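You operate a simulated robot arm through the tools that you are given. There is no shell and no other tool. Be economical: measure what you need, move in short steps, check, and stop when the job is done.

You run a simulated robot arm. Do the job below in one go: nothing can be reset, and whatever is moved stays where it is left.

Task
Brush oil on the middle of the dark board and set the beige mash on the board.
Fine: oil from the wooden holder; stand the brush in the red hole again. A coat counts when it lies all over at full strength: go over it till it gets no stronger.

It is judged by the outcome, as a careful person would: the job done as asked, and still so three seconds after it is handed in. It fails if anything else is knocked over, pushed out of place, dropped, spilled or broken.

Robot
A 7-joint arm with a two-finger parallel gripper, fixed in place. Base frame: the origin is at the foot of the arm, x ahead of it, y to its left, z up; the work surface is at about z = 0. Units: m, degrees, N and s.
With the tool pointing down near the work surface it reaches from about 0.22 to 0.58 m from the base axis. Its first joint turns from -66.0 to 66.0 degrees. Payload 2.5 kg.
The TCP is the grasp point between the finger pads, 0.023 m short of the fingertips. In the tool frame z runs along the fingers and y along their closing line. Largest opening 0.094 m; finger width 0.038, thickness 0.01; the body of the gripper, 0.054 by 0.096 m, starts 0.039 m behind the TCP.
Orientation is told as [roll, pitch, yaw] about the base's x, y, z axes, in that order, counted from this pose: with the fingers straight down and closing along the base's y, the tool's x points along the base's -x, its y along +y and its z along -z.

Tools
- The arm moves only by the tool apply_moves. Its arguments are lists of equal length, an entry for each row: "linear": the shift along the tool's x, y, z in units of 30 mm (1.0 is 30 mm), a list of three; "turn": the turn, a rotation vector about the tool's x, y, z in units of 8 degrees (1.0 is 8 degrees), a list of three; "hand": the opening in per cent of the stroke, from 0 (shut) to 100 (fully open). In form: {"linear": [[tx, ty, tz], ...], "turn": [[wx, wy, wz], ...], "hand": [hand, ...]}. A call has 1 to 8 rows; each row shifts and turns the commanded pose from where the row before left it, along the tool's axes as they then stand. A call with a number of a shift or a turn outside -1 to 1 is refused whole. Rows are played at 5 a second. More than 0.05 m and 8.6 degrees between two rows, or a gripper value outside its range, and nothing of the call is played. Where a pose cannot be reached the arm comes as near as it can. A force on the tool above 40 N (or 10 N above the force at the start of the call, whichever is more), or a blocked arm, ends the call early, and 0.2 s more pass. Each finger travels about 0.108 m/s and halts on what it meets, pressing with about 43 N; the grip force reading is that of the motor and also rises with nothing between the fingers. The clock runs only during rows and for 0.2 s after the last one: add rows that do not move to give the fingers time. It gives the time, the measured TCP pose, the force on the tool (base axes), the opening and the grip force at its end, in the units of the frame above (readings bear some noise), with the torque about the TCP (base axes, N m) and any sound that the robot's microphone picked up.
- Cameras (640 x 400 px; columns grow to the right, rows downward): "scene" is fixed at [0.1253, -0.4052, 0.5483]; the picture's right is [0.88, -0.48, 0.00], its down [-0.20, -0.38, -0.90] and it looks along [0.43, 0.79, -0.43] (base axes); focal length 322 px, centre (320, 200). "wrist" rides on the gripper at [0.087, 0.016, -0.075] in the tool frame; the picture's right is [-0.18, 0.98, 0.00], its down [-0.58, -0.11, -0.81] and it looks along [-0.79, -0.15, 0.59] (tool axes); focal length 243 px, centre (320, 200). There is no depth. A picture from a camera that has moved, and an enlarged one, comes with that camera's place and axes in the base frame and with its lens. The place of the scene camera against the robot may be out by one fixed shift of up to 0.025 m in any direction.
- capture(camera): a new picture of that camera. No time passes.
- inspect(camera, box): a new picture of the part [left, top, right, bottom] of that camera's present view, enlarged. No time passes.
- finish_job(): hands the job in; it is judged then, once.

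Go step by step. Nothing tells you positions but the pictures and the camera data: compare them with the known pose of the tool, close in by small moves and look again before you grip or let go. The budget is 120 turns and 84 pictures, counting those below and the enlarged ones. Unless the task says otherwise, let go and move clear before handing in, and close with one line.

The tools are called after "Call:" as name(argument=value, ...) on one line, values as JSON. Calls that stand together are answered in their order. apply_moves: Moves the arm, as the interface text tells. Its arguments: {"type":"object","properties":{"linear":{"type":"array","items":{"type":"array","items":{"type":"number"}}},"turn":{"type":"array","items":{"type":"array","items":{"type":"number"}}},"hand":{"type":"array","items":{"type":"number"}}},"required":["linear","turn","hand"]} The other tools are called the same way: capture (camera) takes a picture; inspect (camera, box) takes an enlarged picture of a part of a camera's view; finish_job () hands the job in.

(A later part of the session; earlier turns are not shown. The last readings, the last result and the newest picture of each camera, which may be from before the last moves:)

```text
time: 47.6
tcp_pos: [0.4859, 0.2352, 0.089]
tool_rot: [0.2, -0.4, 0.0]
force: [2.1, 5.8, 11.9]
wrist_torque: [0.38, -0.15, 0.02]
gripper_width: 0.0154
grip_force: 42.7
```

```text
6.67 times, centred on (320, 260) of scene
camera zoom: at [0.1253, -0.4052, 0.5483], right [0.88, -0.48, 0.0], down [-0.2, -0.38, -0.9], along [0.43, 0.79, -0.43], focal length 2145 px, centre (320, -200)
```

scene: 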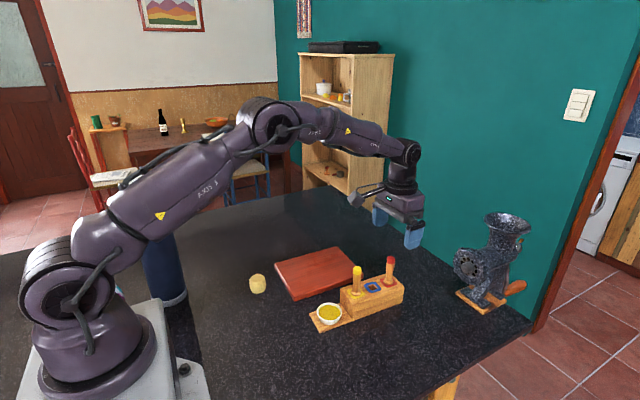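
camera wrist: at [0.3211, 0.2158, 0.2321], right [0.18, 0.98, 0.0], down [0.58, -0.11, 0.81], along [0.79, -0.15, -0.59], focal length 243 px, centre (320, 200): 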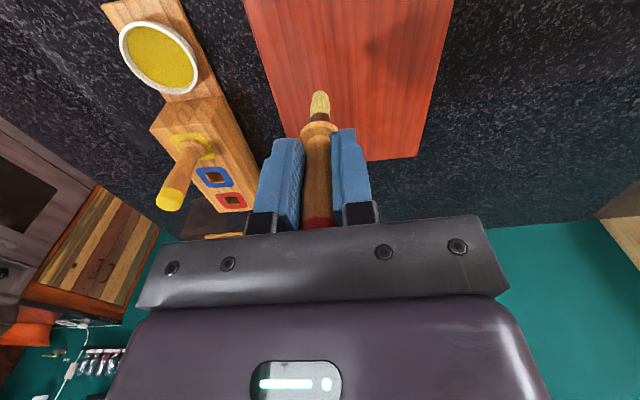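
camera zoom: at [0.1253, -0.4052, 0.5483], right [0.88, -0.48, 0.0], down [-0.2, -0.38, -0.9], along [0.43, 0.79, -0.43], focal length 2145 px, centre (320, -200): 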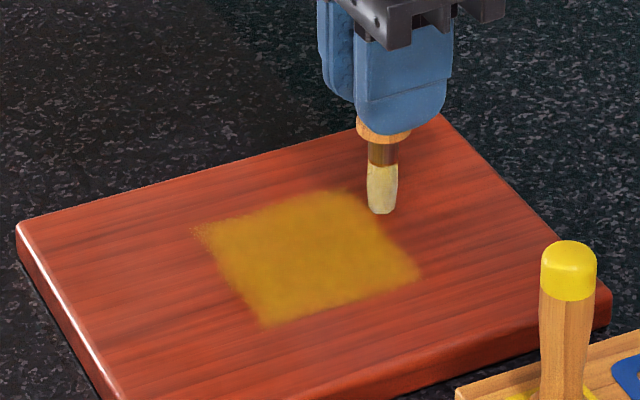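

The coat is filling evenly within fixed bounds. Continuing with slightly less pressure.

Call:
apply_moves(linear=[[0, 0, -0.02], [0.52, 0, -0.003], [0.52, 0, -0.003], [0.52, 0, -0.003], [0.52, 0, -0.003], [0.52, 0, -0.003], [0, -0.35, 0]], turn=[[0, 0, 0], [0, 0, 0], [0, 0, 0], [0, 0, 0], [0, 0, 0], [0, 0, 0], [0, 0, 0]], hand=[0, 0, 0, 0, 0, 0, 0])

Call:
apply_moves(linear=[[-0.52, 0, 0.003], [-0.52, 0, 0.003], [-0.52, 0, 0.003], [-0.52, 0, 0.003], [-0.52, 0, 0.003], [0, -0.35, 0]], turn=[[0, 0, 0], [0, 0, 0], [0, 0, 0], [0, 0, 0], [0, 0, 0], [0, 0, 0]], hand=[0, 0, 0, 0, 0, 0])

Call:
apply_moves(linear=[[0.52, 0, -0.003], [0.52, 0, -0.003], [0.52, 0, -0.003], [0.52, 0, -0.003], [0.52, 0, -0.003], [0, -0.35, 0]], turn=[[0, 0, 0], [0, 0, 0], [0, 0, 0], [0, 0, 0], [0, 0, 0], [0, 0, 0]], hand=[0, 0, 0, 0, 0, 0])

Call:
apply_moves(linear=[[-0.52, 0, 0.003], [-0.52, 0, 0.003], [-0.52, 0, 0.003], [-0.52, 0, 0.003], [-0.52, 0, 0.003], [0, -0.35, 0]], turn=[[0, 0, 0], [0, 0, 0], [0, 0, 0], [0, 0, 0], [0, 0, 0], [0, 0, 0]], hand=[0, 0, 0, 0, 0, 0])

Call:
inspect(camera="scene", box=[272, 230, 368, 290])

```text
time: 49.2
tcp_pos: [0.4053, 0.2241, 0.0904]
tool_rot: [0.1, -0.1, 0.0]
force: [-0.1, 2.2, 4.0]
wrist_torque: [0.15, 0.02, -0.01]
gripper_width: 0.0151
grip_force: 43.1
```

```text
time: 50.6
tcp_pos: [0.4852, 0.2144, 0.089]
tool_rot: [0.1, -0.2, 0.0]
force: [-0.3, 1.5, 4.2]
wrist_torque: [0.12, 0.0, 0.04]
gripper_width: 0.0148
grip_force: 42.9
```

```text
time: 52.0
tcp_pos: [0.4052, 0.2027, 0.0903]
tool_rot: [0.0, 0.0, -0.1]
force: [0.3, 0.0, 0.4]
wrist_torque: [0.01, 0.02, 0.03]
gripper_width: 0.0153
grip_force: 43.2
```

```text
time: 53.4
tcp_pos: [0.485, 0.193, 0.0911]
tool_rot: [0.1, 0.0, -0.1]
force: [-0.1, 0.3, -0.3]
wrist_torque: [0.02, -0.03, 0.01]
gripper_width: 0.0151
grip_force: 43.0
```

```text
6.67 times, centred on (320, 260) of scene
camera zoom: at [0.1253, -0.4052, 0.5483], right [0.88, -0.48, 0.0], down [-0.2, -0.38, -0.9], along [0.43, 0.79, -0.43], focal length 2145 px, centre (320, -200)
```

zoom: 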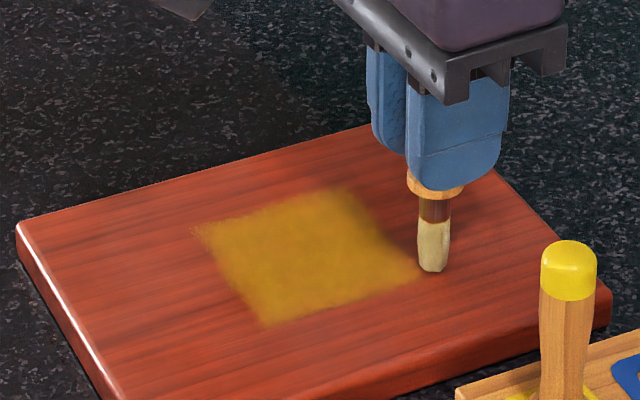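

Fairly uniform now. I'll go over it crosswise with light pressure to see if it gets any stronger.

Call:
apply_moves(linear=[[0, -0.2, 0.05], [0.1, 0.55, 0], [0, 0.55, 0], [0, 0.55, 0], [0, 0.55, 0], [0.35, 0, 0], [0, 0, 0]], turn=[[0, 0, 0], [0, 0, 0], [0, 0, 0], [0, 0, 0], [0, 0, 0], [0, 0, 0], [0, 0, 0]], hand=[0, 0, 0, 0, 0, 0, 0])

Call:
apply_moves(linear=[[0, -0.55, 0], [0, -0.55, 0], [0, -0.55, 0], [0, -0.55, 0], [0.35, 0, 0], [0, 0, 0]], turn=[[0, 0, 0], [0, 0, 0], [0, 0, 0], [0, 0, 0], [0, 0, 0], [0, 0, 0]], hand=[0, 0, 0, 0, 0, 0])

Call:
inspect(camera="scene", box=[272, 230, 368, 290])

```text
time: 55.0
tcp_pos: [0.4723, 0.2536, 0.09]
tool_rot: [0.2, -0.4, 0.0]
force: [8.1, 0.5, 19.1]
wrist_torque: [0.05, -0.61, 0.02]
gripper_width: 0.0149
grip_force: 43.0
```

```text
time: 56.4
tcp_pos: [0.4621, 0.1864, 0.0897]
tool_rot: [0.0, -0.5, -0.1]
force: [8.2, -2.8, 18.3]
wrist_torque: [-0.16, -0.66, 0.04]
gripper_width: 0.0151
grip_force: 43.0
```

```text
6.67 times, centred on (320, 260) of scene
camera zoom: at [0.1252, -0.4052, 0.5483], right [0.88, -0.48, 0.0], down [-0.2, -0.38, -0.9], along [0.43, 0.79, -0.43], focal length 2145 px, centre (320, -200)
```

zoom: 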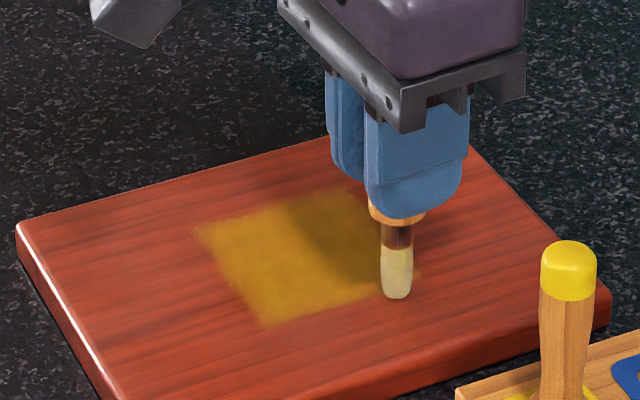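

Pressure is a bit high, so I'll ease off and finish the crosswise pass.

Call:
apply_moves(linear=[[0, 0.55, -0.035], [0, 0.55, 0], [0, 0.55, 0], [0, 0.55, 0], [0.35, 0, 0], [0, 0, 0]], turn=[[0, 0, 0], [0, 0, 0], [0, 0, 0], [0, 0, 0], [0, 0, 0], [0, 0, 0]], hand=[0, 0, 0, 0, 0, 0])

Call:
apply_moves(linear=[[0, -0.55, 0], [0, -0.55, 0], [0, -0.55, 0], [0, -0.55, 0], [0.35, 0, 0], [0, 0, 0]], turn=[[0, 0, 0], [0, 0, 0], [0, 0, 0], [0, 0, 0], [0, 0, 0], [0, 0, 0]], hand=[0, 0, 0, 0, 0, 0])

Call:
apply_moves(linear=[[0, 0.55, 0], [0, 0.55, 0], [0, 0.55, 0], [0, 0.55, 0], [0.35, 0, 0], [0, 0, 0]], turn=[[0, 0, 0], [0, 0, 0], [0, 0, 0], [0, 0, 0], [0, 0, 0], [0, 0, 0]], hand=[0, 0, 0, 0, 0, 0])

Call:
apply_moves(linear=[[0, -0.55, 0], [0, -0.55, 0], [0, -0.55, 0], [0, -0.55, 0], [0.35, 0, 0], [0, 0, 0]], turn=[[0, 0, 0], [0, 0, 0], [0, 0, 0], [0, 0, 0], [0, 0, 0], [0, 0, 0]], hand=[0, 0, 0, 0, 0, 0])

Call:
apply_moves(linear=[[0, 0.55, 0], [0, 0.55, 0], [0, 0.55, 0], [0, 0.55, 0], [0, 0, 0], [0, 0, -0.8], [0.3, 0, -0.8], [0.5, 0, 0]], turn=[[0, 0, 0], [0, 0, 0], [0, 0, 0], [0, 0, 0], [0, 0, 0], [0, 0, 0], [0, 0, 0], [0, 0, 0]], hand=[0, 0, 0, 0, 0, 0, 0, 0])

Call:
inspect(camera="scene", box=[272, 230, 368, 290])

Call:
capture(camera="wrist")

```text
time: 57.8
tcp_pos: [0.4498, 0.2549, 0.0909]
tool_rot: [0.2, -0.2, 0.1]
force: [4.7, 1.7, 12.0]
wrist_torque: [0.13, -0.35, 0.0]
gripper_width: 0.0151
grip_force: 42.9
```

```text
time: 59.2
tcp_pos: [0.4401, 0.1862, 0.0896]
tool_rot: [-0.1, -0.2, -0.1]
force: [4.5, -2.2, 12.0]
wrist_torque: [-0.16, -0.33, 0.0]
gripper_width: 0.0151
grip_force: 43.1
```

```text
time: 60.6
tcp_pos: [0.4299, 0.2538, 0.0906]
tool_rot: [0.2, -0.3, 0.1]
force: [5.1, 0.5, 13.6]
wrist_torque: [0.09, -0.44, 0.02]
gripper_width: 0.015
grip_force: 42.5
```

```text
time: 62.0
tcp_pos: [0.4199, 0.1841, 0.0903]
tool_rot: [0.0, -0.3, -0.1]
force: [6.6, -3.0, 15.1]
wrist_torque: [-0.18, -0.51, 0.0]
gripper_width: 0.0153
grip_force: 43.1
```

```text
time: 63.8
tcp_pos: [0.3944, 0.2523, 0.1379]
tool_rot: [0.0, -0.2, -0.1]
force: [-0.1, -0.1, 0.0]
wrist_torque: [-0.01, -0.02, -0.02]
gripper_width: 0.0148
grip_force: 42.8
```

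```text
6.67 times, centred on (320, 260) of scene
camera zoom: at [0.1253, -0.4052, 0.5483], right [0.88, -0.48, 0.0], down [-0.2, -0.38, -0.9], along [0.43, 0.79, -0.43], focal length 2145 px, centre (320, -200)
```

zoom: 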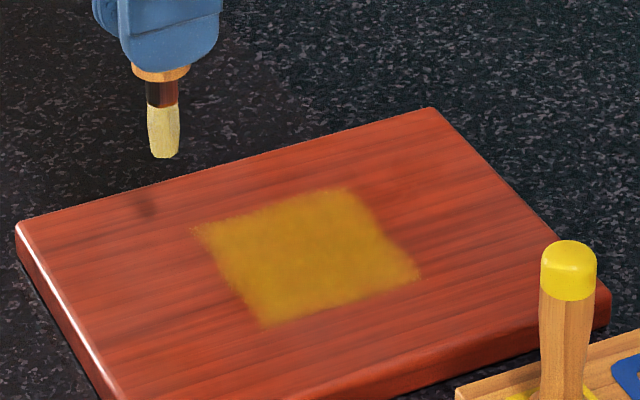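

```text
46 pictures are left
camera wrist: at [0.3065, 0.2687, 0.2124], right [0.18, 0.98, 0.0], down [0.58, -0.11, 0.81], along [0.79, -0.15, -0.59], focal length 243 px, centre (320, 200)
```

wrist: 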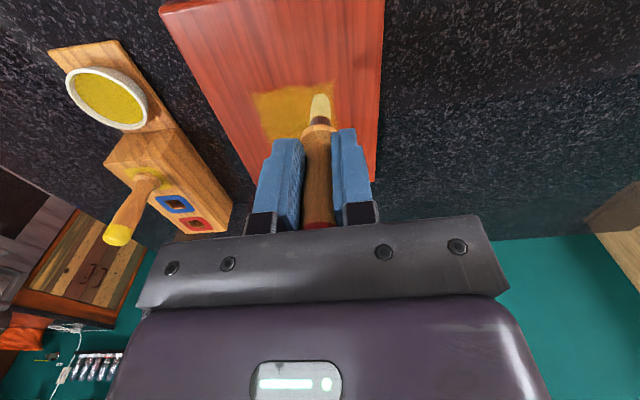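

The coat looks uniform. To be sure it gets no stronger, I'll take a close reference view, then re-dip and go over it once more.

Call:
inspect(camera="scene", box=[296, 252, 344, 282])

Call:
apply_moves(linear=[[0, -0.8, -0.9], [0, -0.9, 0], [0, -0.9, 0], [0, -0.9, 0], [0.2, -0.9, 0], [0.2, -0.9, 0], [0, -0.8, 0], [0, 0, 0]], turn=[[0, 0, 0], [0, 0, 0], [0, 0, 0], [0, 0, 0], [0, 0, 0], [0, 0, 0], [0, 0, 0], [0, 0, 0]], hand=[0, 0, 0, 0, 0, 0, 0, 0])

```text
13.33 times, centred on (320, 267) of scene
camera zoom: at [0.1253, -0.4052, 0.5483], right [0.88, -0.48, 0.0], down [-0.2, -0.38, -0.9], along [0.43, 0.79, -0.43], focal length 4291 px, centre (320, -693)
```

zoom: 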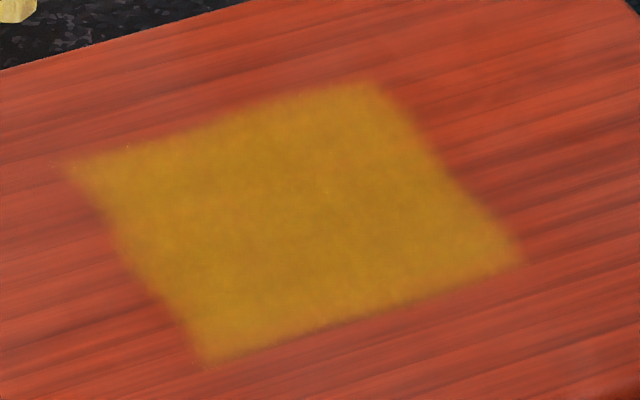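

```text
time: 65.6
tcp_pos: [0.3829, 0.0716, 0.1637]
tool_rot: [-0.1, -0.2, -0.1]
force: [-0.4, 0.6, 0.7]
wrist_torque: [-0.01, 0.0, -0.02]
gripper_width: 0.0151
grip_force: 43.3
```

Call:
apply_moves(linear=[[0, -0.05, 0.8], [0, 0, 0.8], [0, 0, 0.6], [0, 0, 0.2], [0, 0, 0.03], [0, 0, 0], [0, 0, 0], [0, 0, 0]], turn=[[0, 0, 0], [0, 0, 0], [0, 0, 0], [0, 0, 0], [0, 0, 0], [0, 0, 0], [0, 0, 0], [0, 0, 0]], hand=[0, 0, 0, 0, 0, 0, 0, 0])

Call:
apply_moves(linear=[[0, 0, -0.23], [0, 0, -0.6], [0, 0, -0.8], [0, 0, -0.8], [0, 0, 0]], turn=[[0, 0, 0], [0, 0, 0], [0, 0, 0], [0, 0, 0], [0, 0, 0]], hand=[0, 0, 0, 0, 0])

Call:
apply_moves(linear=[[-0.42, 0.77, 0], [-0.42, 0.77, 0], [-0.42, 0.77, 0], [-0.42, 0.77, 0], [-0.42, 0.77, 0], [-0.42, 0.77, 0], [-0.42, 0.77, 0], [-0.42, 0.77, 0]], turn=[[0, 0, 0], [0, 0, 0], [0, 0, 0], [0, 0, 0], [0, 0, 0], [0, 0, 0], [0, 0, 0], [0, 0, 0]], hand=[0, 0, 0, 0, 0, 0, 0, 0])

Call:
apply_moves(linear=[[0, 0, 0.8], [0, 0, 0.8], [0, 0, 0.7], [0, 0, 0.12], [0, 0, 0.05], [0, 0, 0]], turn=[[0, 0, 0], [0, 0, 0], [0, 0, 0], [0, 0, 0], [0, 0, 0], [0, 0, 0]], hand=[0, 0, 0, 0, 0, 0])

```text
time: 67.4
tcp_pos: [0.3829, 0.0681, 0.0916]
tool_rot: [-0.1, -0.1, -0.1]
force: [-0.1, 0.0, -0.4]
wrist_torque: [0.01, 0.01, 0.01]
gripper_width: 0.0153
grip_force: 42.9
```

```text
time: 68.6
tcp_pos: [0.3817, 0.0696, 0.1638]
tool_rot: [0.0, -0.1, 0.0]
force: [-0.4, 0.1, -0.9]
wrist_torque: [-0.02, 0.02, 0.03]
gripper_width: 0.0152
grip_force: 42.6
```

```text
time: 70.4
tcp_pos: [0.4823, 0.2542, 0.1651]
tool_rot: [-0.1, -0.1, 0.0]
force: [0.0, 0.4, -0.7]
wrist_torque: [0.01, 0.0, 0.0]
gripper_width: 0.0151
grip_force: 42.7
```

```text
time: 71.8
tcp_pos: [0.4838, 0.2532, 0.091]
tool_rot: [-0.1, -0.1, 0.0]
force: [0.1, -0.5, -0.2]
wrist_torque: [-0.03, 0.02, 0.0]
gripper_width: 0.015
grip_force: 43.3
```

Call:
apply_moves(linear=[[0, 0, 0.055], [0.52, 0, 0], [0.52, 0, 0], [0.52, 0, 0], [0.52, 0, 0], [0.52, 0, 0], [0, -0.35, 0]], turn=[[0, 0, 0], [0, 0, 0], [0, 0, 0], [0, 0, 0], [0, 0, 0], [0, 0, 0], [0, 0, 0]], hand=[0, 0, 0, 0, 0, 0, 0])

Call:
apply_moves(linear=[[-0.52, 0, 0], [-0.52, 0, 0], [-0.52, 0, 0], [-0.52, 0, 0], [-0.52, 0, 0], [0, -0.35, 0]], turn=[[0, 0, 0], [0, 0, 0], [0, 0, 0], [0, 0, 0], [0, 0, 0], [0, 0, 0]], hand=[0, 0, 0, 0, 0, 0])

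Call:
apply_moves(linear=[[0.52, 0, 0], [0.52, 0, 0], [0.52, 0, 0], [0.52, 0, 0], [0.52, 0, 0], [0, -0.35, 0]], turn=[[0, 0, 0], [0, 0, 0], [0, 0, 0], [0, 0, 0], [0, 0, 0], [0, 0, 0]], hand=[0, 0, 0, 0, 0, 0])

Call:
apply_moves(linear=[[-0.52, 0, 0], [-0.52, 0, 0], [-0.52, 0, 0], [-0.52, 0, 0], [-0.52, 0, 0], [0, -0.35, 0]], turn=[[0, 0, 0], [0, 0, 0], [0, 0, 0], [0, 0, 0], [0, 0, 0], [0, 0, 0]], hand=[0, 0, 0, 0, 0, 0])

```text
time: 73.4
tcp_pos: [0.4041, 0.2454, 0.0895]
tool_rot: [0.2, -0.1, 0.0]
force: [-2.2, 6.3, 16.5]
wrist_torque: [0.47, 0.07, 0.0]
gripper_width: 0.0152
grip_force: 43.6
```

```text
time: 74.8
tcp_pos: [0.4845, 0.2327, 0.0902]
tool_rot: [0.2, -0.4, -0.1]
force: [2.0, 4.4, 10.5]
wrist_torque: [0.36, -0.18, 0.02]
gripper_width: 0.0151
grip_force: 42.7
```

```text
time: 76.2
tcp_pos: [0.4045, 0.2237, 0.0902]
tool_rot: [0.4, -0.1, 0.1]
force: [-0.4, 7.2, 17.4]
wrist_torque: [0.55, 0.02, 0.05]
gripper_width: 0.0152
grip_force: 42.4
```

```text
time: 77.6
tcp_pos: [0.4846, 0.2116, 0.091]
tool_rot: [0.2, -0.4, 0.0]
force: [1.5, 5.6, 13.7]
wrist_torque: [0.41, -0.17, 0.03]
gripper_width: 0.0152
grip_force: 42.8
```

Call:
apply_moves(linear=[[0.52, 0, -0.003], [0.52, 0, -0.003], [0.52, 0, -0.003], [0.52, 0, -0.003], [0.52, 0, -0.003], [0, -0.35, 0]], turn=[[0, 0, 0], [0, 0, 0], [0, 0, 0], [0, 0, 0], [0, 0, 0], [0, 0, 0]], hand=[0, 0, 0, 0, 0, 0])

Call:
apply_moves(linear=[[-0.52, 0, 0.002], [-0.52, 0, 0.002], [-0.52, 0, 0.002], [-0.52, 0, 0.002], [-0.52, 0, 0.002], [0, -0.3, 0]], turn=[[0, 0, 0], [0, 0, 0], [0, 0, 0], [0, 0, 0], [0, 0, 0], [0, 0, 0]], hand=[0, 0, 0, 0, 0, 0])

Call:
apply_moves(linear=[[0.52, 0, -0.003], [0.52, 0, -0.003], [0.52, 0, -0.003], [0.52, 0, -0.003], [0.52, 0, -0.003], [0, 0, 0]], turn=[[0, 0, 0], [0, 0, 0], [0, 0, 0], [0, 0, 0], [0, 0, 0], [0, 0, 0]], hand=[0, 0, 0, 0, 0, 0])

Call:
apply_moves(linear=[[0, 0, -0.8], [0, 0.8, -0.8], [0.3, 0.8, -0.2], [0, 0, 0]], turn=[[0, 0, 0], [0, 0, 0], [0, 0, 0], [0, 0, 0]], hand=[0, 0, 0, 0])

Call:
inspect(camera="scene", box=[296, 252, 344, 282])

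Call:
capture(camera="scene")

```text
time: 79.0
tcp_pos: [0.4053, 0.2038, 0.0896]
tool_rot: [0.2, 0.0, 0.0]
force: [-1.2, 6.3, 15.3]
wrist_torque: [0.46, 0.08, 0.01]
gripper_width: 0.0153
grip_force: 43.4
```

```text
time: 80.4
tcp_pos: [0.4859, 0.1944, 0.0904]
tool_rot: [0.2, -0.5, 0.0]
force: [0.7, 5.8, 15.3]
wrist_torque: [0.46, -0.13, 0.01]
gripper_width: 0.0152
grip_force: 43.2
```

```text
time: 81.8
tcp_pos: [0.405, 0.1925, 0.0902]
tool_rot: [0.1, -0.1, 0.0]
force: [4.6, 0.6, 10.4]
wrist_torque: [0.04, -0.34, -0.03]
gripper_width: 0.0151
grip_force: 42.6
```

```text
time: 82.8
tcp_pos: [0.3974, 0.2402, 0.1435]
tool_rot: [-0.1, -0.1, -0.1]
force: [0.6, 0.2, -0.1]
wrist_torque: [0.01, 0.01, 0.01]
gripper_width: 0.015
grip_force: 42.9
```

```text
13.33 times, centred on (320, 267) of scene
camera zoom: at [0.1253, -0.4052, 0.5483], right [0.88, -0.48, 0.0], down [-0.2, -0.38, -0.9], along [0.43, 0.79, -0.43], focal length 4291 px, centre (320, -693)
```

zoom: 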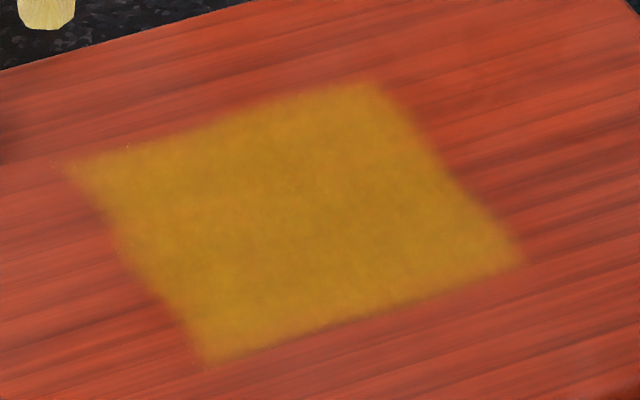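

```text
43 pictures are left
```

scene: 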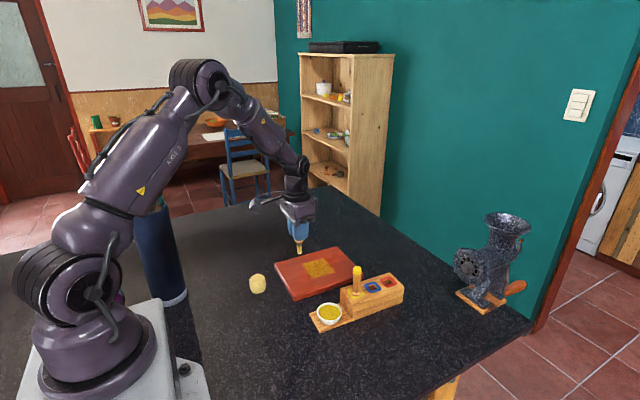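

No change in strength, so the coat is saturated. I'll return the brush to the red hole, approaching from the board side to avoid the yellow brush.

Call:
apply_moves(linear=[[-0.8, 0, -0.85], [-0.8, 0, -0.85], [-0.85, 0, 0], [-0.85, 0, 0], [-0.85, 0, 0], [-0.85, 0, 0], [0, -0.7, 0], [0, -0.7, 0]], turn=[[0, 0, 0], [0, 0, 0], [0, 0, 0], [0, 0, 0], [0, 0, 0], [0, 0, 0], [0, 0, 0], [0, 0, 0]], hand=[0, 0, 0, 0, 0, 0, 0, 0])

Call:
apply_moves(linear=[[0, -0.8, 0], [0, -0.8, 0], [0, -0.8, 0], [0, -0.8, 0], [0, -0.8, 0], [0, -0.65, 0], [0, 0, 0]], turn=[[0, 0, 0], [0, 0, 0], [0, 0, 0], [0, 0, 0], [0, 0, 0], [0, 0, 0], [0, 0, 0]], hand=[0, 0, 0, 0, 0, 0, 0])

Call:
capture(camera="wrist")

```text
time: 84.6
tcp_pos: [0.5468, 0.1981, 0.1948]
tool_rot: [0.0, -0.1, 0.1]
force: [0.4, 0.3, 0.5]
wrist_torque: [-0.01, 0.01, 0.02]
gripper_width: 0.0151
grip_force: 43.1
```

```text
time: 86.2
tcp_pos: [0.5457, 0.0586, 0.1945]
tool_rot: [0.0, -0.2, 0.0]
force: [0.1, -0.6, -0.2]
wrist_torque: [0.0, -0.02, 0.01]
gripper_width: 0.0151
grip_force: 42.9
```

```text
42 pictures are left
camera wrist: at [0.4588, 0.0739, 0.2697], right [0.18, 0.98, 0.0], down [0.58, -0.11, 0.81], along [0.79, -0.15, -0.59], focal length 243 px, centre (320, 200)
```

wrist: 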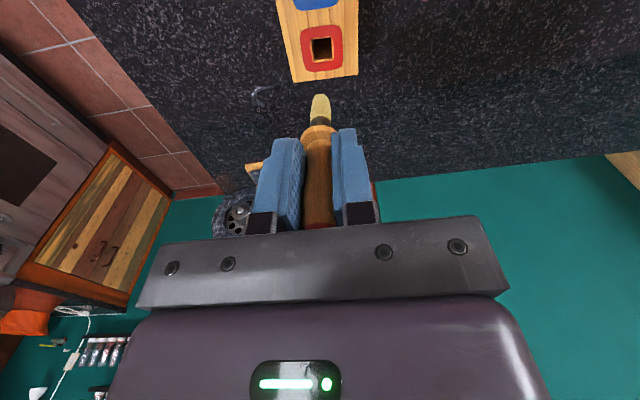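

The view matches the earlier lift-off pose. Lowering to just above the hole and checking.

Call:
apply_moves(linear=[[-0.03, 0, 0.7], [0, 0, 0.7], [0, 0, 0.55], [0, 0, 0]], turn=[[0, 0, 0], [0, 0, 0], [0, 0, 0], [0, 0, 0]], hand=[0, 0, 0, 0])

Call:
inspect(camera="wrist", box=[240, 0, 400, 100])

Call:
inspect(camera="scene", box=[340, 240, 420, 310])

```text
time: 87.2
tcp_pos: [0.5472, 0.0598, 0.1359]
tool_rot: [-0.1, -0.2, 0.0]
force: [0.8, -0.5, 0.2]
wrist_torque: [0.01, -0.03, 0.0]
gripper_width: 0.0153
grip_force: 42.6
```

```text
4.00 times, centred on (320, 50) of wrist
camera zoom: at [0.4597, 0.0746, 0.211], right [0.18, 0.98, 0.0], down [0.58, -0.11, 0.81], along [0.79, -0.15, -0.59], focal length 970 px, centre (320, 800)
```

zoom: 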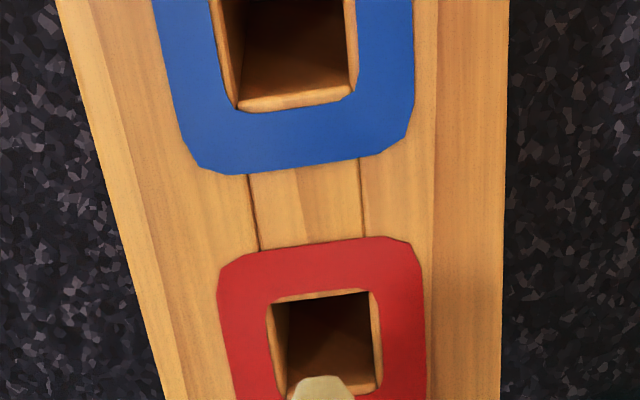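

```text
5.71 times, centred on (380, 275) of scene
camera zoom: at [0.1253, -0.4052, 0.5483], right [0.88, -0.48, 0.0], down [-0.2, -0.38, -0.9], along [0.43, 0.79, -0.43], focal length 1839 px, centre (-23, -229)
```

zoom: 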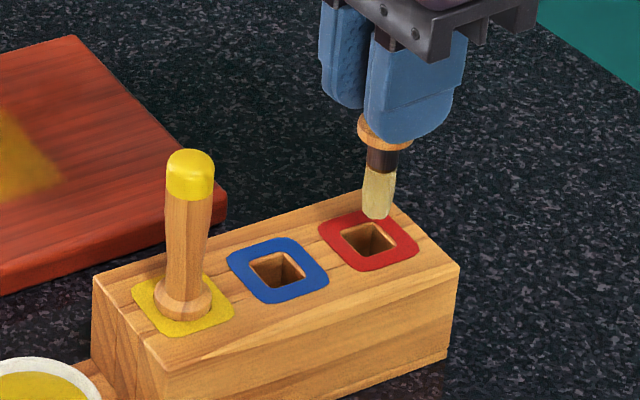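

Aligned with the hole at (0.547, 0.059). Inserting slowly.

Call:
apply_moves(linear=[[0, -0.01, 0.3], [0, 0, 0.3], [0, 0, 0.3], [0, 0, 0]], turn=[[0, 0, 0], [0, 0, 0], [0, 0, 0], [0, 0, 0]], hand=[0, 0, 0, 0])

Call:
inspect(camera="scene", box=[340, 240, 420, 310])

```text
time: 88.2
tcp_pos: [0.5476, 0.0583, 0.1101]
tool_rot: [0.0, -0.2, -0.1]
force: [-0.6, 0.7, -0.4]
wrist_torque: [0.02, 0.0, 0.03]
gripper_width: 0.0153
grip_force: 42.8
```

```text
5.71 times, centred on (380, 275) of scene
camera zoom: at [0.1253, -0.4052, 0.5483], right [0.88, -0.48, 0.0], down [-0.2, -0.38, -0.9], along [0.43, 0.79, -0.43], focal length 1839 px, centre (-23, -229)
```

zoom: 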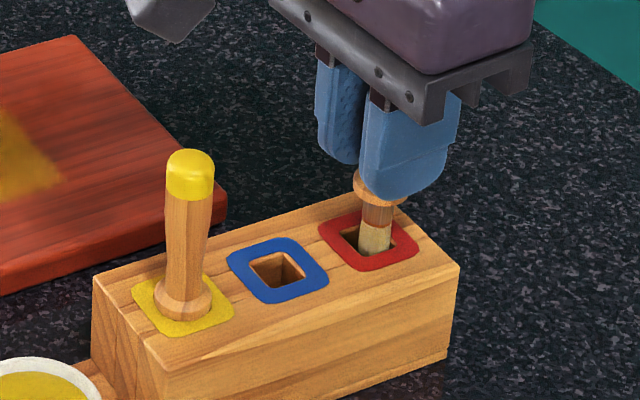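

The bristles are in the hole. Continuing down.

Call:
apply_moves(linear=[[0, 0, 0.3], [0, 0, 0.3], [0, 0, 0.12], [0, 0, 0]], turn=[[0, 0, 0], [0, 0, 0], [0, 0, 0], [0, 0, 0]], hand=[0, 0, 0, 0])

Call:
inspect(camera="scene", box=[340, 240, 420, 310])

```text
time: 89.2
tcp_pos: [0.5475, 0.0574, 0.0877]
tool_rot: [0.0, -0.1, 0.1]
force: [-2.4, -1.1, 0.8]
wrist_torque: [-0.04, 0.09, 0.0]
gripper_width: 0.015
grip_force: 43.3
```

```text
5.71 times, centred on (380, 275) of scene
camera zoom: at [0.1253, -0.4052, 0.5483], right [0.88, -0.48, 0.0], down [-0.2, -0.38, -0.9], along [0.43, 0.79, -0.43], focal length 1839 px, centre (-23, -229)
```

zoom: 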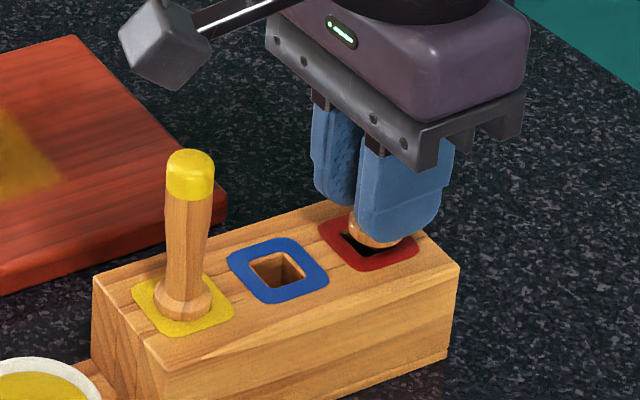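

Call:
apply_moves(linear=[[0, 0, 0.07], [0, 0, 0.06], [0, 0, 0]], turn=[[0, 0, 0], [0, 0, 0], [0, 0, 0]], hand=[0, 0, 0])

Call:
inspect(camera="scene", box=[340, 240, 420, 310])

```text
time: 90.0
tcp_pos: [0.5463, 0.0573, 0.0844]
tool_rot: [0.0, -0.1, 0.0]
force: [-2.7, -0.1, -0.2]
wrist_torque: [0.02, 0.09, 0.05]
gripper_width: 0.0153
grip_force: 43.2
```

```text
5.71 times, centred on (380, 275) of scene
camera zoom: at [0.1253, -0.4052, 0.5483], right [0.88, -0.48, 0.0], down [-0.2, -0.38, -0.9], along [0.43, 0.79, -0.43], focal length 1839 px, centre (-23, -229)
```

zoom: 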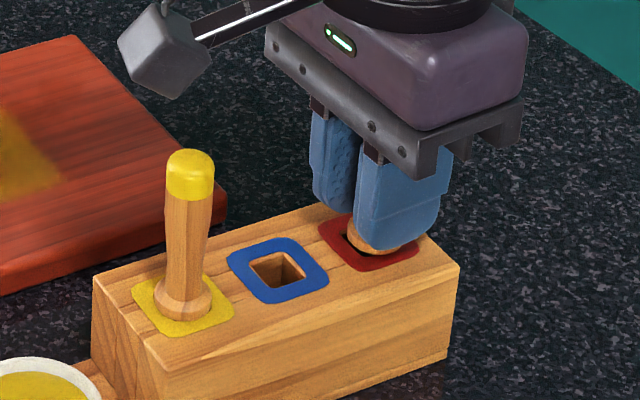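

Call:
apply_moves(linear=[[0.03, 0, 0.05], [0, 0, 0.03], [0, 0, 0]], turn=[[0, 0, 0], [0, 0, 0], [0, 0, 0]], hand=[0, 0, 0])

```text
time: 90.8
tcp_pos: [0.5466, 0.0584, 0.0825]
tool_rot: [-0.1, -0.2, 0.0]
force: [-1.2, -0.5, 6.7]
wrist_torque: [-0.01, 0.03, -0.01]
gripper_width: 0.0151
grip_force: 42.9
```

Seated, with the collar on the holder (6.7 N up). Opening the fingers and rising.

Call:
apply_moves(linear=[[0, 0, -0.02], [0, 0, 0], [0, 0, 0], [0, 0, 0], [0, 0, 0], [0, 0, 0], [0, 0, 0]], turn=[[0, 0, 0], [0, 0, 0], [0, 0, 0], [0, 0, 0], [0, 0, 0], [0, 0, 0], [0, 0, 0]], hand=[0, 30, 60, 90, 100, 100, 100])

Call:
apply_moves(linear=[[0, 0, -0.5], [0, 0, -0.8], [0, 0, -0.9], [0, 0, -0.9], [0, 0, -0.9], [0, 0, -0.9], [0, 0, 0]], turn=[[0, 0, 0], [0, 0, 0], [0, 0, 0], [0, 0, 0], [0, 0, 0], [0, 0, 0], [0, 0, 0]], hand=[100, 100, 100, 100, 100, 100, 100])

Call:
inspect(camera="scene", box=[230, 220, 430, 345])

```text
time: 92.4
tcp_pos: [0.5475, 0.0571, 0.0848]
tool_rot: [0.0, -0.1, 0.0]
force: [0.4, -0.1, 6.8]
wrist_torque: [0.03, -0.05, 0.0]
gripper_width: 0.0938
grip_force: 0.0
```

```text
time: 94.0
tcp_pos: [0.5445, 0.058, 0.2289]
tool_rot: [0.0, -0.1, 0.0]
force: [0.7, -0.4, 0.3]
wrist_torque: [0.01, 0.0, 0.01]
gripper_width: 0.094
grip_force: 0.0
```

```text
3.20 times, centred on (330, 282) of scene
camera zoom: at [0.1253, -0.4052, 0.5483], right [0.88, -0.48, 0.0], down [-0.2, -0.38, -0.9], along [0.43, 0.79, -0.43], focal length 1030 px, centre (288, -64)
```

zoom: 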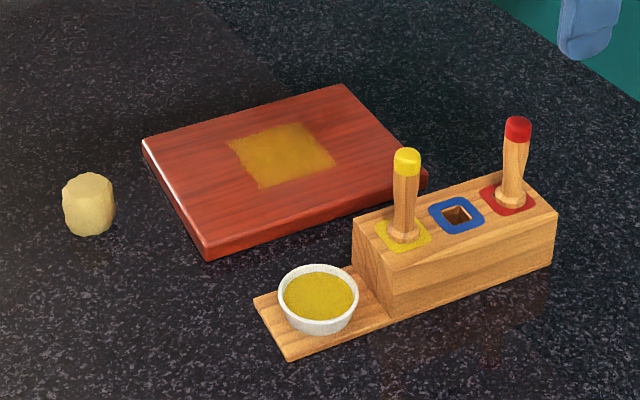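

The brush stands back in the red hole. Next I'll move to look at the beige mash near (0.285, 0.24), keeping clear of the thermos.

Call:
apply_moves(linear=[[1, 0.59, -0.25], [1, 0.59, -0.25], [1, 0.59, -0.25], [1, 0.59, -0.25], [1, 0.59, -0.25], [1, 0.59, -0.25], [1, 0.59, -0.25], [1, 0.59, -0.25]], turn=[[0, 0, 0], [0, 0, 0], [0, 0, 0], [0, 0, 0], [0, 0, 0], [0, 0, 0], [0, 0, 0], [0, 0, 0]], hand=[100, 100, 100, 100, 100, 100, 100, 100])

Call:
apply_moves(linear=[[0, 0, 0], [0, 0, 0], [0, 0, 0], [0, 0, 0], [0, 0, 0], [0, 0, 0]], turn=[[0, 0, -1], [0, 0, -1], [0, 0, -1], [0, 0, -1], [0, 0, -1], [0, 0, 0]], hand=[100, 100, 100, 100, 100, 100])

Call:
capture(camera="wrist")

Call:
capture(camera="scene")

```text
time: 95.8
tcp_pos: [0.3049, 0.1993, 0.2886]
tool_rot: [0.0, -0.2, -0.1]
force: [0.5, 0.2, -0.6]
wrist_torque: [0.0, 0.02, 0.0]
gripper_width: 0.0941
grip_force: 0.0
```

```text
time: 97.2
tcp_pos: [0.3064, 0.1994, 0.2878]
tool_rot: [-0.1, -0.1, 40.0]
force: [0.7, -0.3, 0.2]
wrist_torque: [0.03, -0.02, -0.02]
gripper_width: 0.0942
grip_force: 0.1
```

```text
35 pictures are left
camera wrist: at [0.2283, 0.1557, 0.3628], right [-0.49, 0.87, 0.0], down [0.51, 0.29, 0.81], along [0.7, 0.4, -0.59], focal length 243 px, centre (320, 200)
```

wrist: 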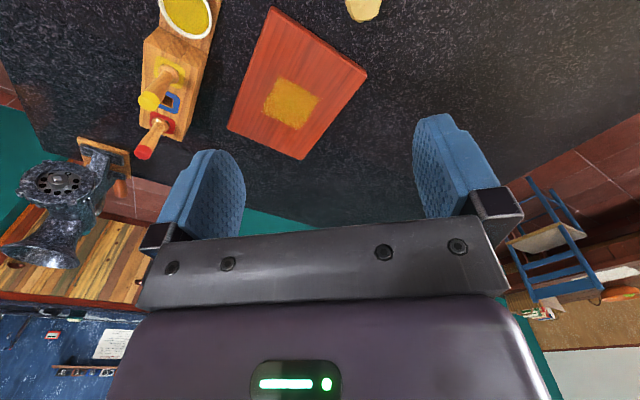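

```text
34 pictures are left
```

scene: 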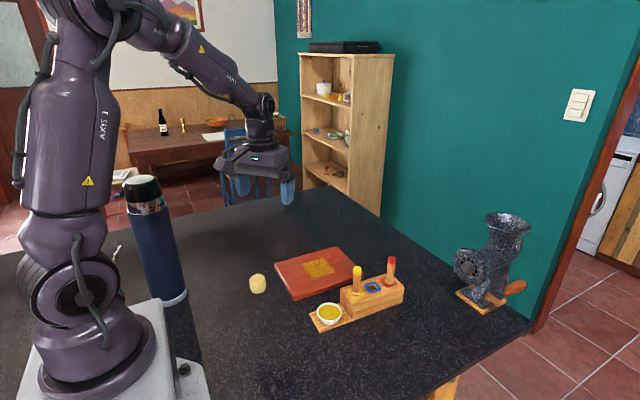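

The mash is at about (0.283, 0.241). I'll back off inward a little to see it fully.

Call:
apply_moves(linear=[[0.9, 0, 0.3], [0.9, 0, 0.3], [0, 0, 0]], turn=[[0, 0, 0], [0, 0, 0], [0, 0, 0]], hand=[100, 100, 100])

Call:
inspect(camera="wrist", box=[240, 0, 480, 150])

Call:
inspect(camera="scene", box=[230, 255, 290, 305])

```text
time: 98.0
tcp_pos: [0.2647, 0.1649, 0.2694]
tool_rot: [-0.1, -0.2, 39.9]
force: [-0.1, 0.3, -1.1]
wrist_torque: [0.04, 0.05, 0.0]
gripper_width: 0.0938
grip_force: 0.1
```

```text
2.67 times, centred on (360, 75) of wrist
camera zoom: at [0.1865, 0.1211, 0.3445], right [-0.49, 0.87, 0.0], down [0.51, 0.29, 0.81], along [0.7, 0.4, -0.59], focal length 647 px, centre (213, 533)
```

zoom: 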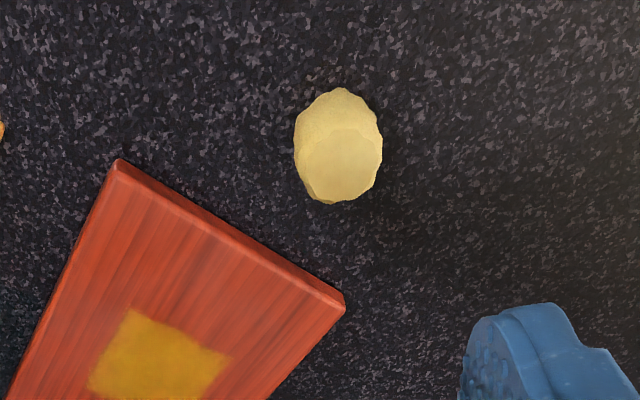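

```text
8.00 times, centred on (260, 280) of scene
camera zoom: at [0.1253, -0.4052, 0.5483], right [0.88, -0.48, 0.0], down [-0.2, -0.38, -0.9], along [0.43, 0.79, -0.43], focal length 2574 px, centre (800, -440)
```

zoom: 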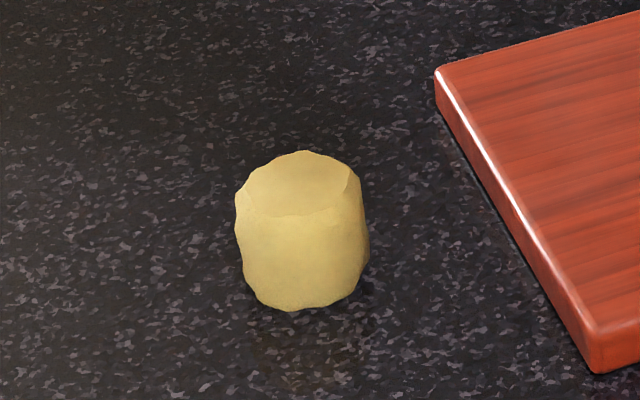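

The mash is a lump about 40 mm wide and 36 mm high, centred at (0.278, 0.241). I'll move above it with the fingers partly closed.

Call:
apply_moves(linear=[[-0.33, 0.277, 0.8], [-0.33, 0.277, 0.8], [-0.33, 0.277, 0.8], [-0.33, 0.277, 0.8], [-0.33, 0.277, 0.8], [-0.32, 0.277, 0.8], [0, 0, 0]], turn=[[0, 0, 0], [0, 0, 0], [0, 0, 0], [0, 0, 0], [0, 0, 0], [0, 0, 0], [0, 0, 0]], hand=[90, 80, 75, 72, 72, 72, 72])

Call:
capture(camera="wrist")

Call:
inspect(camera="scene", box=[200, 190, 360, 310])

```text
time: 99.6
tcp_pos: [0.2795, 0.2416, 0.1259]
tool_rot: [-0.1, -0.1, 39.9]
force: [-0.2, -0.8, 0.3]
wrist_torque: [-0.01, 0.0, 0.0]
gripper_width: 0.0678
grip_force: 0.1
```

```text
31 pictures are left
camera wrist: at [0.201, 0.1978, 0.2006], right [-0.49, 0.87, 0.0], down [0.51, 0.29, 0.81], along [0.7, 0.4, -0.59], focal length 243 px, centre (320, 200)
```

wrist: 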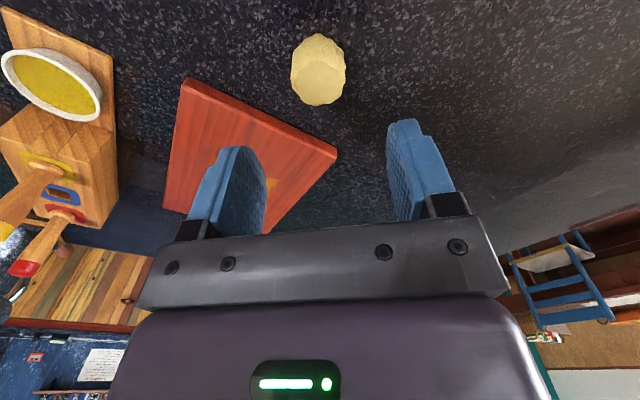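

```text
3.33 times, centred on (280, 250) of scene
camera zoom: at [0.1253, -0.4052, 0.5483], right [0.88, -0.48, 0.0], down [-0.2, -0.38, -0.9], along [0.43, 0.79, -0.43], focal length 1073 px, centre (453, 33)
```

zoom: 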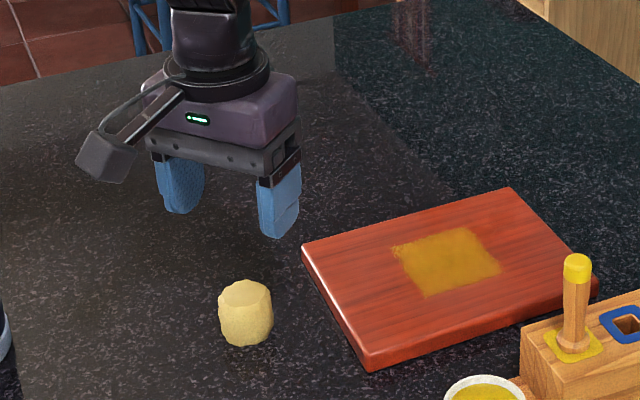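

Mash centre refined to (0.276, 0.240). Descending around it.

Call:
apply_moves(linear=[[0.1, 0.02, 0.7], [0, 0, 0.7], [0, 0, 0.6], [0, 0, 0]], turn=[[0, 0, 0], [0, 0, 0], [0, 0, 0], [0, 0, 0]], hand=[72, 72, 72, 72])

Call:
capture(camera="wrist")

Call:
inspect(camera="scene", box=[200, 220, 320, 310])

```text
time: 100.6
tcp_pos: [0.2767, 0.2409, 0.0668]
tool_rot: [-0.2, -0.2, 39.9]
force: [-0.6, 0.0, -0.8]
wrist_torque: [0.0, -0.01, -0.02]
gripper_width: 0.0675
grip_force: 0.0
```

```text
29 pictures are left
camera wrist: at [0.1988, 0.1963, 0.1409], right [-0.49, 0.87, 0.0], down [0.51, 0.29, 0.81], along [0.7, 0.4, -0.59], focal length 243 px, centre (320, 200)
```

wrist: 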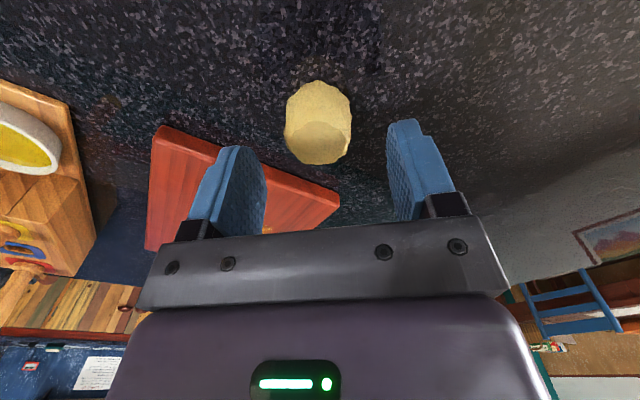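

```text
4.44 times, centred on (260, 265) of scene
camera zoom: at [0.1253, -0.4052, 0.5483], right [0.88, -0.48, 0.0], down [-0.2, -0.38, -0.9], along [0.43, 0.79, -0.43], focal length 1430 px, centre (587, -89)
```

zoom: 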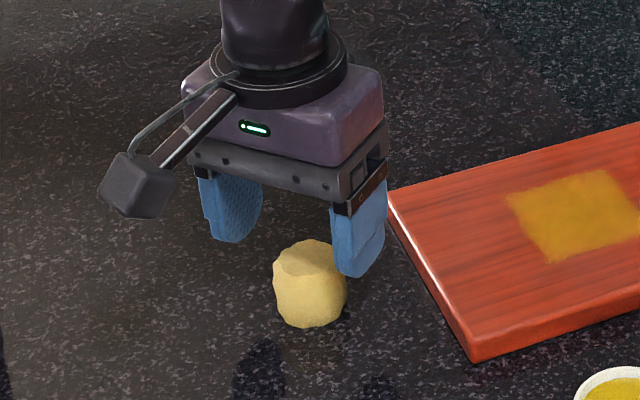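

Centred. Down to grip height.

Call:
apply_moves(linear=[[0, 0, 0.5], [0, 0, 0.5], [0, 0, 0.22], [0, 0, 0]], turn=[[0, 0, 0], [0, 0, 0], [0, 0, 0], [0, 0, 0]], hand=[72, 72, 72, 72])

Call:
apply_moves(linear=[[0, 0, 0], [0, 0, 0], [0, 0, 0], [0, 0, 0]], turn=[[0, 0, 0], [0, 0, 0], [0, 0, 0], [0, 0, 0]], hand=[60, 52, 46, 44])

Call:
capture(camera="wrist")

```text
time: 101.6
tcp_pos: [0.2753, 0.241, 0.0281]
tool_rot: [-0.1, -0.1, 40.0]
force: [0.1, -0.7, 0.0]
wrist_torque: [0.01, 0.01, -0.01]
gripper_width: 0.0676
grip_force: 0.1
```

```text
time: 102.6
tcp_pos: [0.2765, 0.2405, 0.0304]
tool_rot: [-0.1, -0.1, 40.1]
force: [0.0, -0.7, 0.2]
wrist_torque: [-0.01, 0.01, -0.01]
gripper_width: 0.0419
grip_force: 0.0
```

```text
27 pictures are left
camera wrist: at [0.1981, 0.1965, 0.1043], right [-0.49, 0.87, 0.0], down [0.51, 0.29, 0.81], along [0.7, 0.4, -0.59], focal length 243 px, centre (320, 200)
```

wrist: 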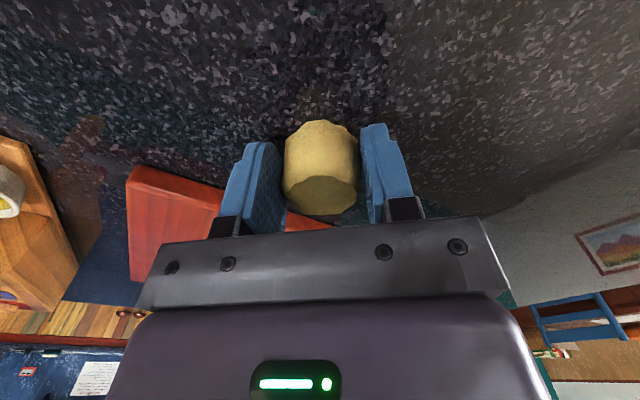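

Call:
apply_moves(linear=[[0, 0, 0], [0, 0, 0], [0, 0, 0]], turn=[[0, 0, 0], [0, 0, 0], [0, 0, 0]], hand=[42, 40, 40])

Call:
apply_moves(linear=[[0, 0, 0], [0, 0, 0], [0, 0, 0]], turn=[[0, 0, 0], [0, 0, 0], [0, 0, 0]], hand=[38, 38, 38])

```text
time: 103.4
tcp_pos: [0.2762, 0.2404, 0.0285]
tool_rot: [-0.1, -0.1, 40.0]
force: [0.0, -1.1, 0.4]
wrist_torque: [0.01, -0.01, 0.02]
gripper_width: 0.0417
grip_force: 14.4
```

```text
time: 104.2
tcp_pos: [0.2751, 0.2417, 0.03]
tool_rot: [-0.2, -0.2, 39.9]
force: [-0.5, 0.1, 1.7]
wrist_torque: [-0.01, -0.02, -0.03]
gripper_width: 0.0412
grip_force: 14.2
```

Contact at about 41 mm with a gentle 14 N grip. I'll lift slightly and see whether it holds without squashing.

Call:
apply_moves(linear=[[0, 0, -0.15], [0, 0, -0.3], [0, 0, -0.4], [0, 0, 0]], turn=[[0, 0, 0], [0, 0, 0], [0, 0, 0], [0, 0, 0]], hand=[38, 38, 38, 38])

Call:
inspect(camera="scene", box=[200, 220, 320, 310])

```text
time: 105.2
tcp_pos: [0.2751, 0.2403, 0.0557]
tool_rot: [0.0, -0.1, 40.0]
force: [0.1, -0.5, -1.0]
wrist_torque: [0.02, -0.04, -0.01]
gripper_width: 0.0415
grip_force: 13.7
```

```text
4.44 times, centred on (260, 265) of scene
camera zoom: at [0.1253, -0.4052, 0.5483], right [0.88, -0.48, 0.0], down [-0.2, -0.38, -0.9], along [0.43, 0.79, -0.43], focal length 1430 px, centre (587, -89)
```

zoom: 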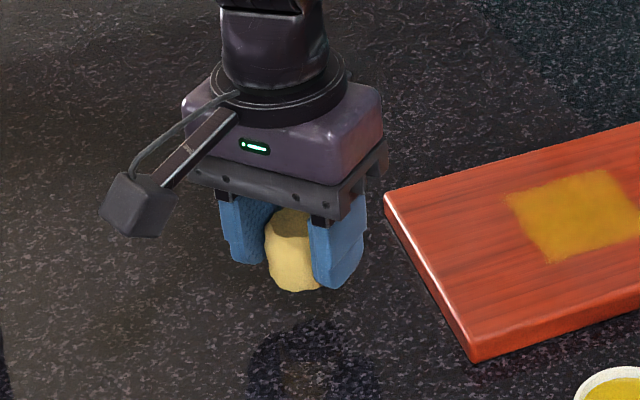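

It's held firmly and keeps its shape. I'll carry it to the bare strip of the board near the robot, centred about (0.376, 0.215), so the coat stays untouched.

Call:
apply_moves(linear=[[0, 0, -0.8], [0, 0, -0.7], [-0.406, -0.562, 0], [-0.406, -0.562, 0], [-0.406, -0.562, 0], [-0.406, -0.562, 0], [-0.406, -0.562, 0], [0, 0, 0]], turn=[[0, 0, 0], [0, 0, 0], [0, 0, 0], [0, 0, 0], [0, 0, 0], [0, 0, 0], [0, 0, 0], [0, 0, 0]], hand=[38, 38, 38, 38, 38, 38, 38, 38])

Call:
capture(camera="wrist")

Call:
inspect(camera="scene", box=[250, 215, 380, 310])

```text
time: 107.0
tcp_pos: [0.3764, 0.2148, 0.1007]
tool_rot: [0.0, 0.0, 39.9]
force: [-0.1, 0.4, 0.0]
wrist_torque: [0.0, 0.01, 0.02]
gripper_width: 0.0417
grip_force: 14.5
```

```text
25 pictures are left
camera wrist: at [0.2994, 0.1708, 0.1758], right [-0.49, 0.87, 0.0], down [0.51, 0.29, 0.81], along [0.7, 0.4, -0.59], focal length 243 px, centre (320, 200)
```

wrist: 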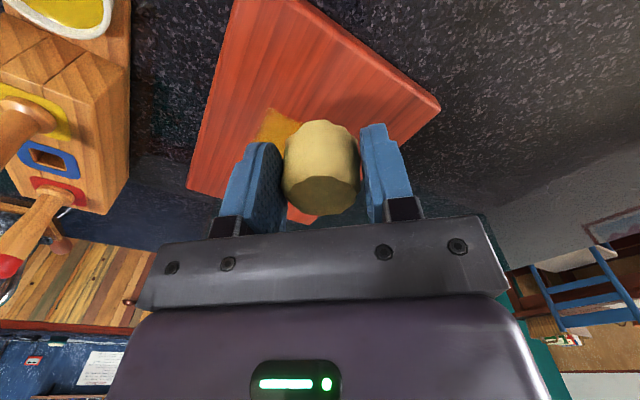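

```text
4.21 times, centred on (315, 262) of scene
camera zoom: at [0.1253, -0.4052, 0.5483], right [0.88, -0.48, 0.0], down [-0.2, -0.38, -0.9], along [0.43, 0.79, -0.43], focal length 1355 px, centre (341, -63)
```

zoom: 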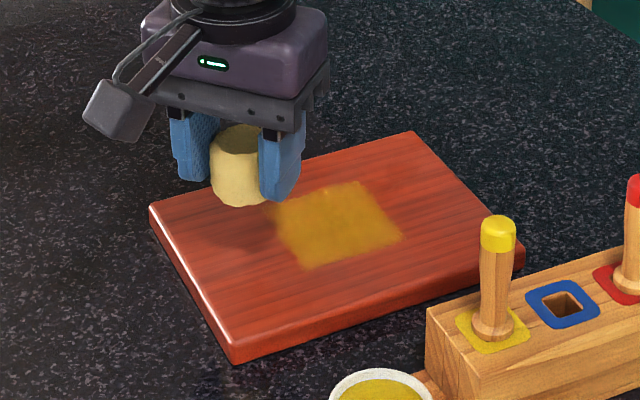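

The target is good (near edge x≈0.341, coat starts ≈0.407). Lowering to just above the board, then feeling for contact.

Call:
apply_moves(linear=[[0, 0, 0.7], [0, 0, 0.6], [0, 0, 0.4], [0, 0, 0]], turn=[[0, 0, 0], [0, 0, 0], [0, 0, 0], [0, 0, 0]], hand=[38, 38, 38, 38])

Call:
inspect(camera="scene", box=[270, 230, 350, 290])

```text
time: 108.0
tcp_pos: [0.377, 0.2146, 0.0486]
tool_rot: [-0.1, -0.2, 40.0]
force: [0.3, -0.8, 0.7]
wrist_torque: [0.0, -0.03, 0.03]
gripper_width: 0.0414
grip_force: 14.1
```

```text
6.67 times, centred on (310, 260) of scene
camera zoom: at [0.1253, -0.4052, 0.5483], right [0.88, -0.48, 0.0], down [-0.2, -0.38, -0.9], along [0.43, 0.79, -0.43], focal length 2145 px, centre (387, -200)
```

zoom: 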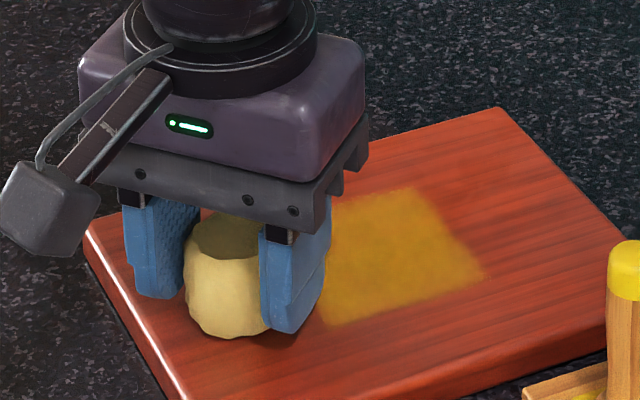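

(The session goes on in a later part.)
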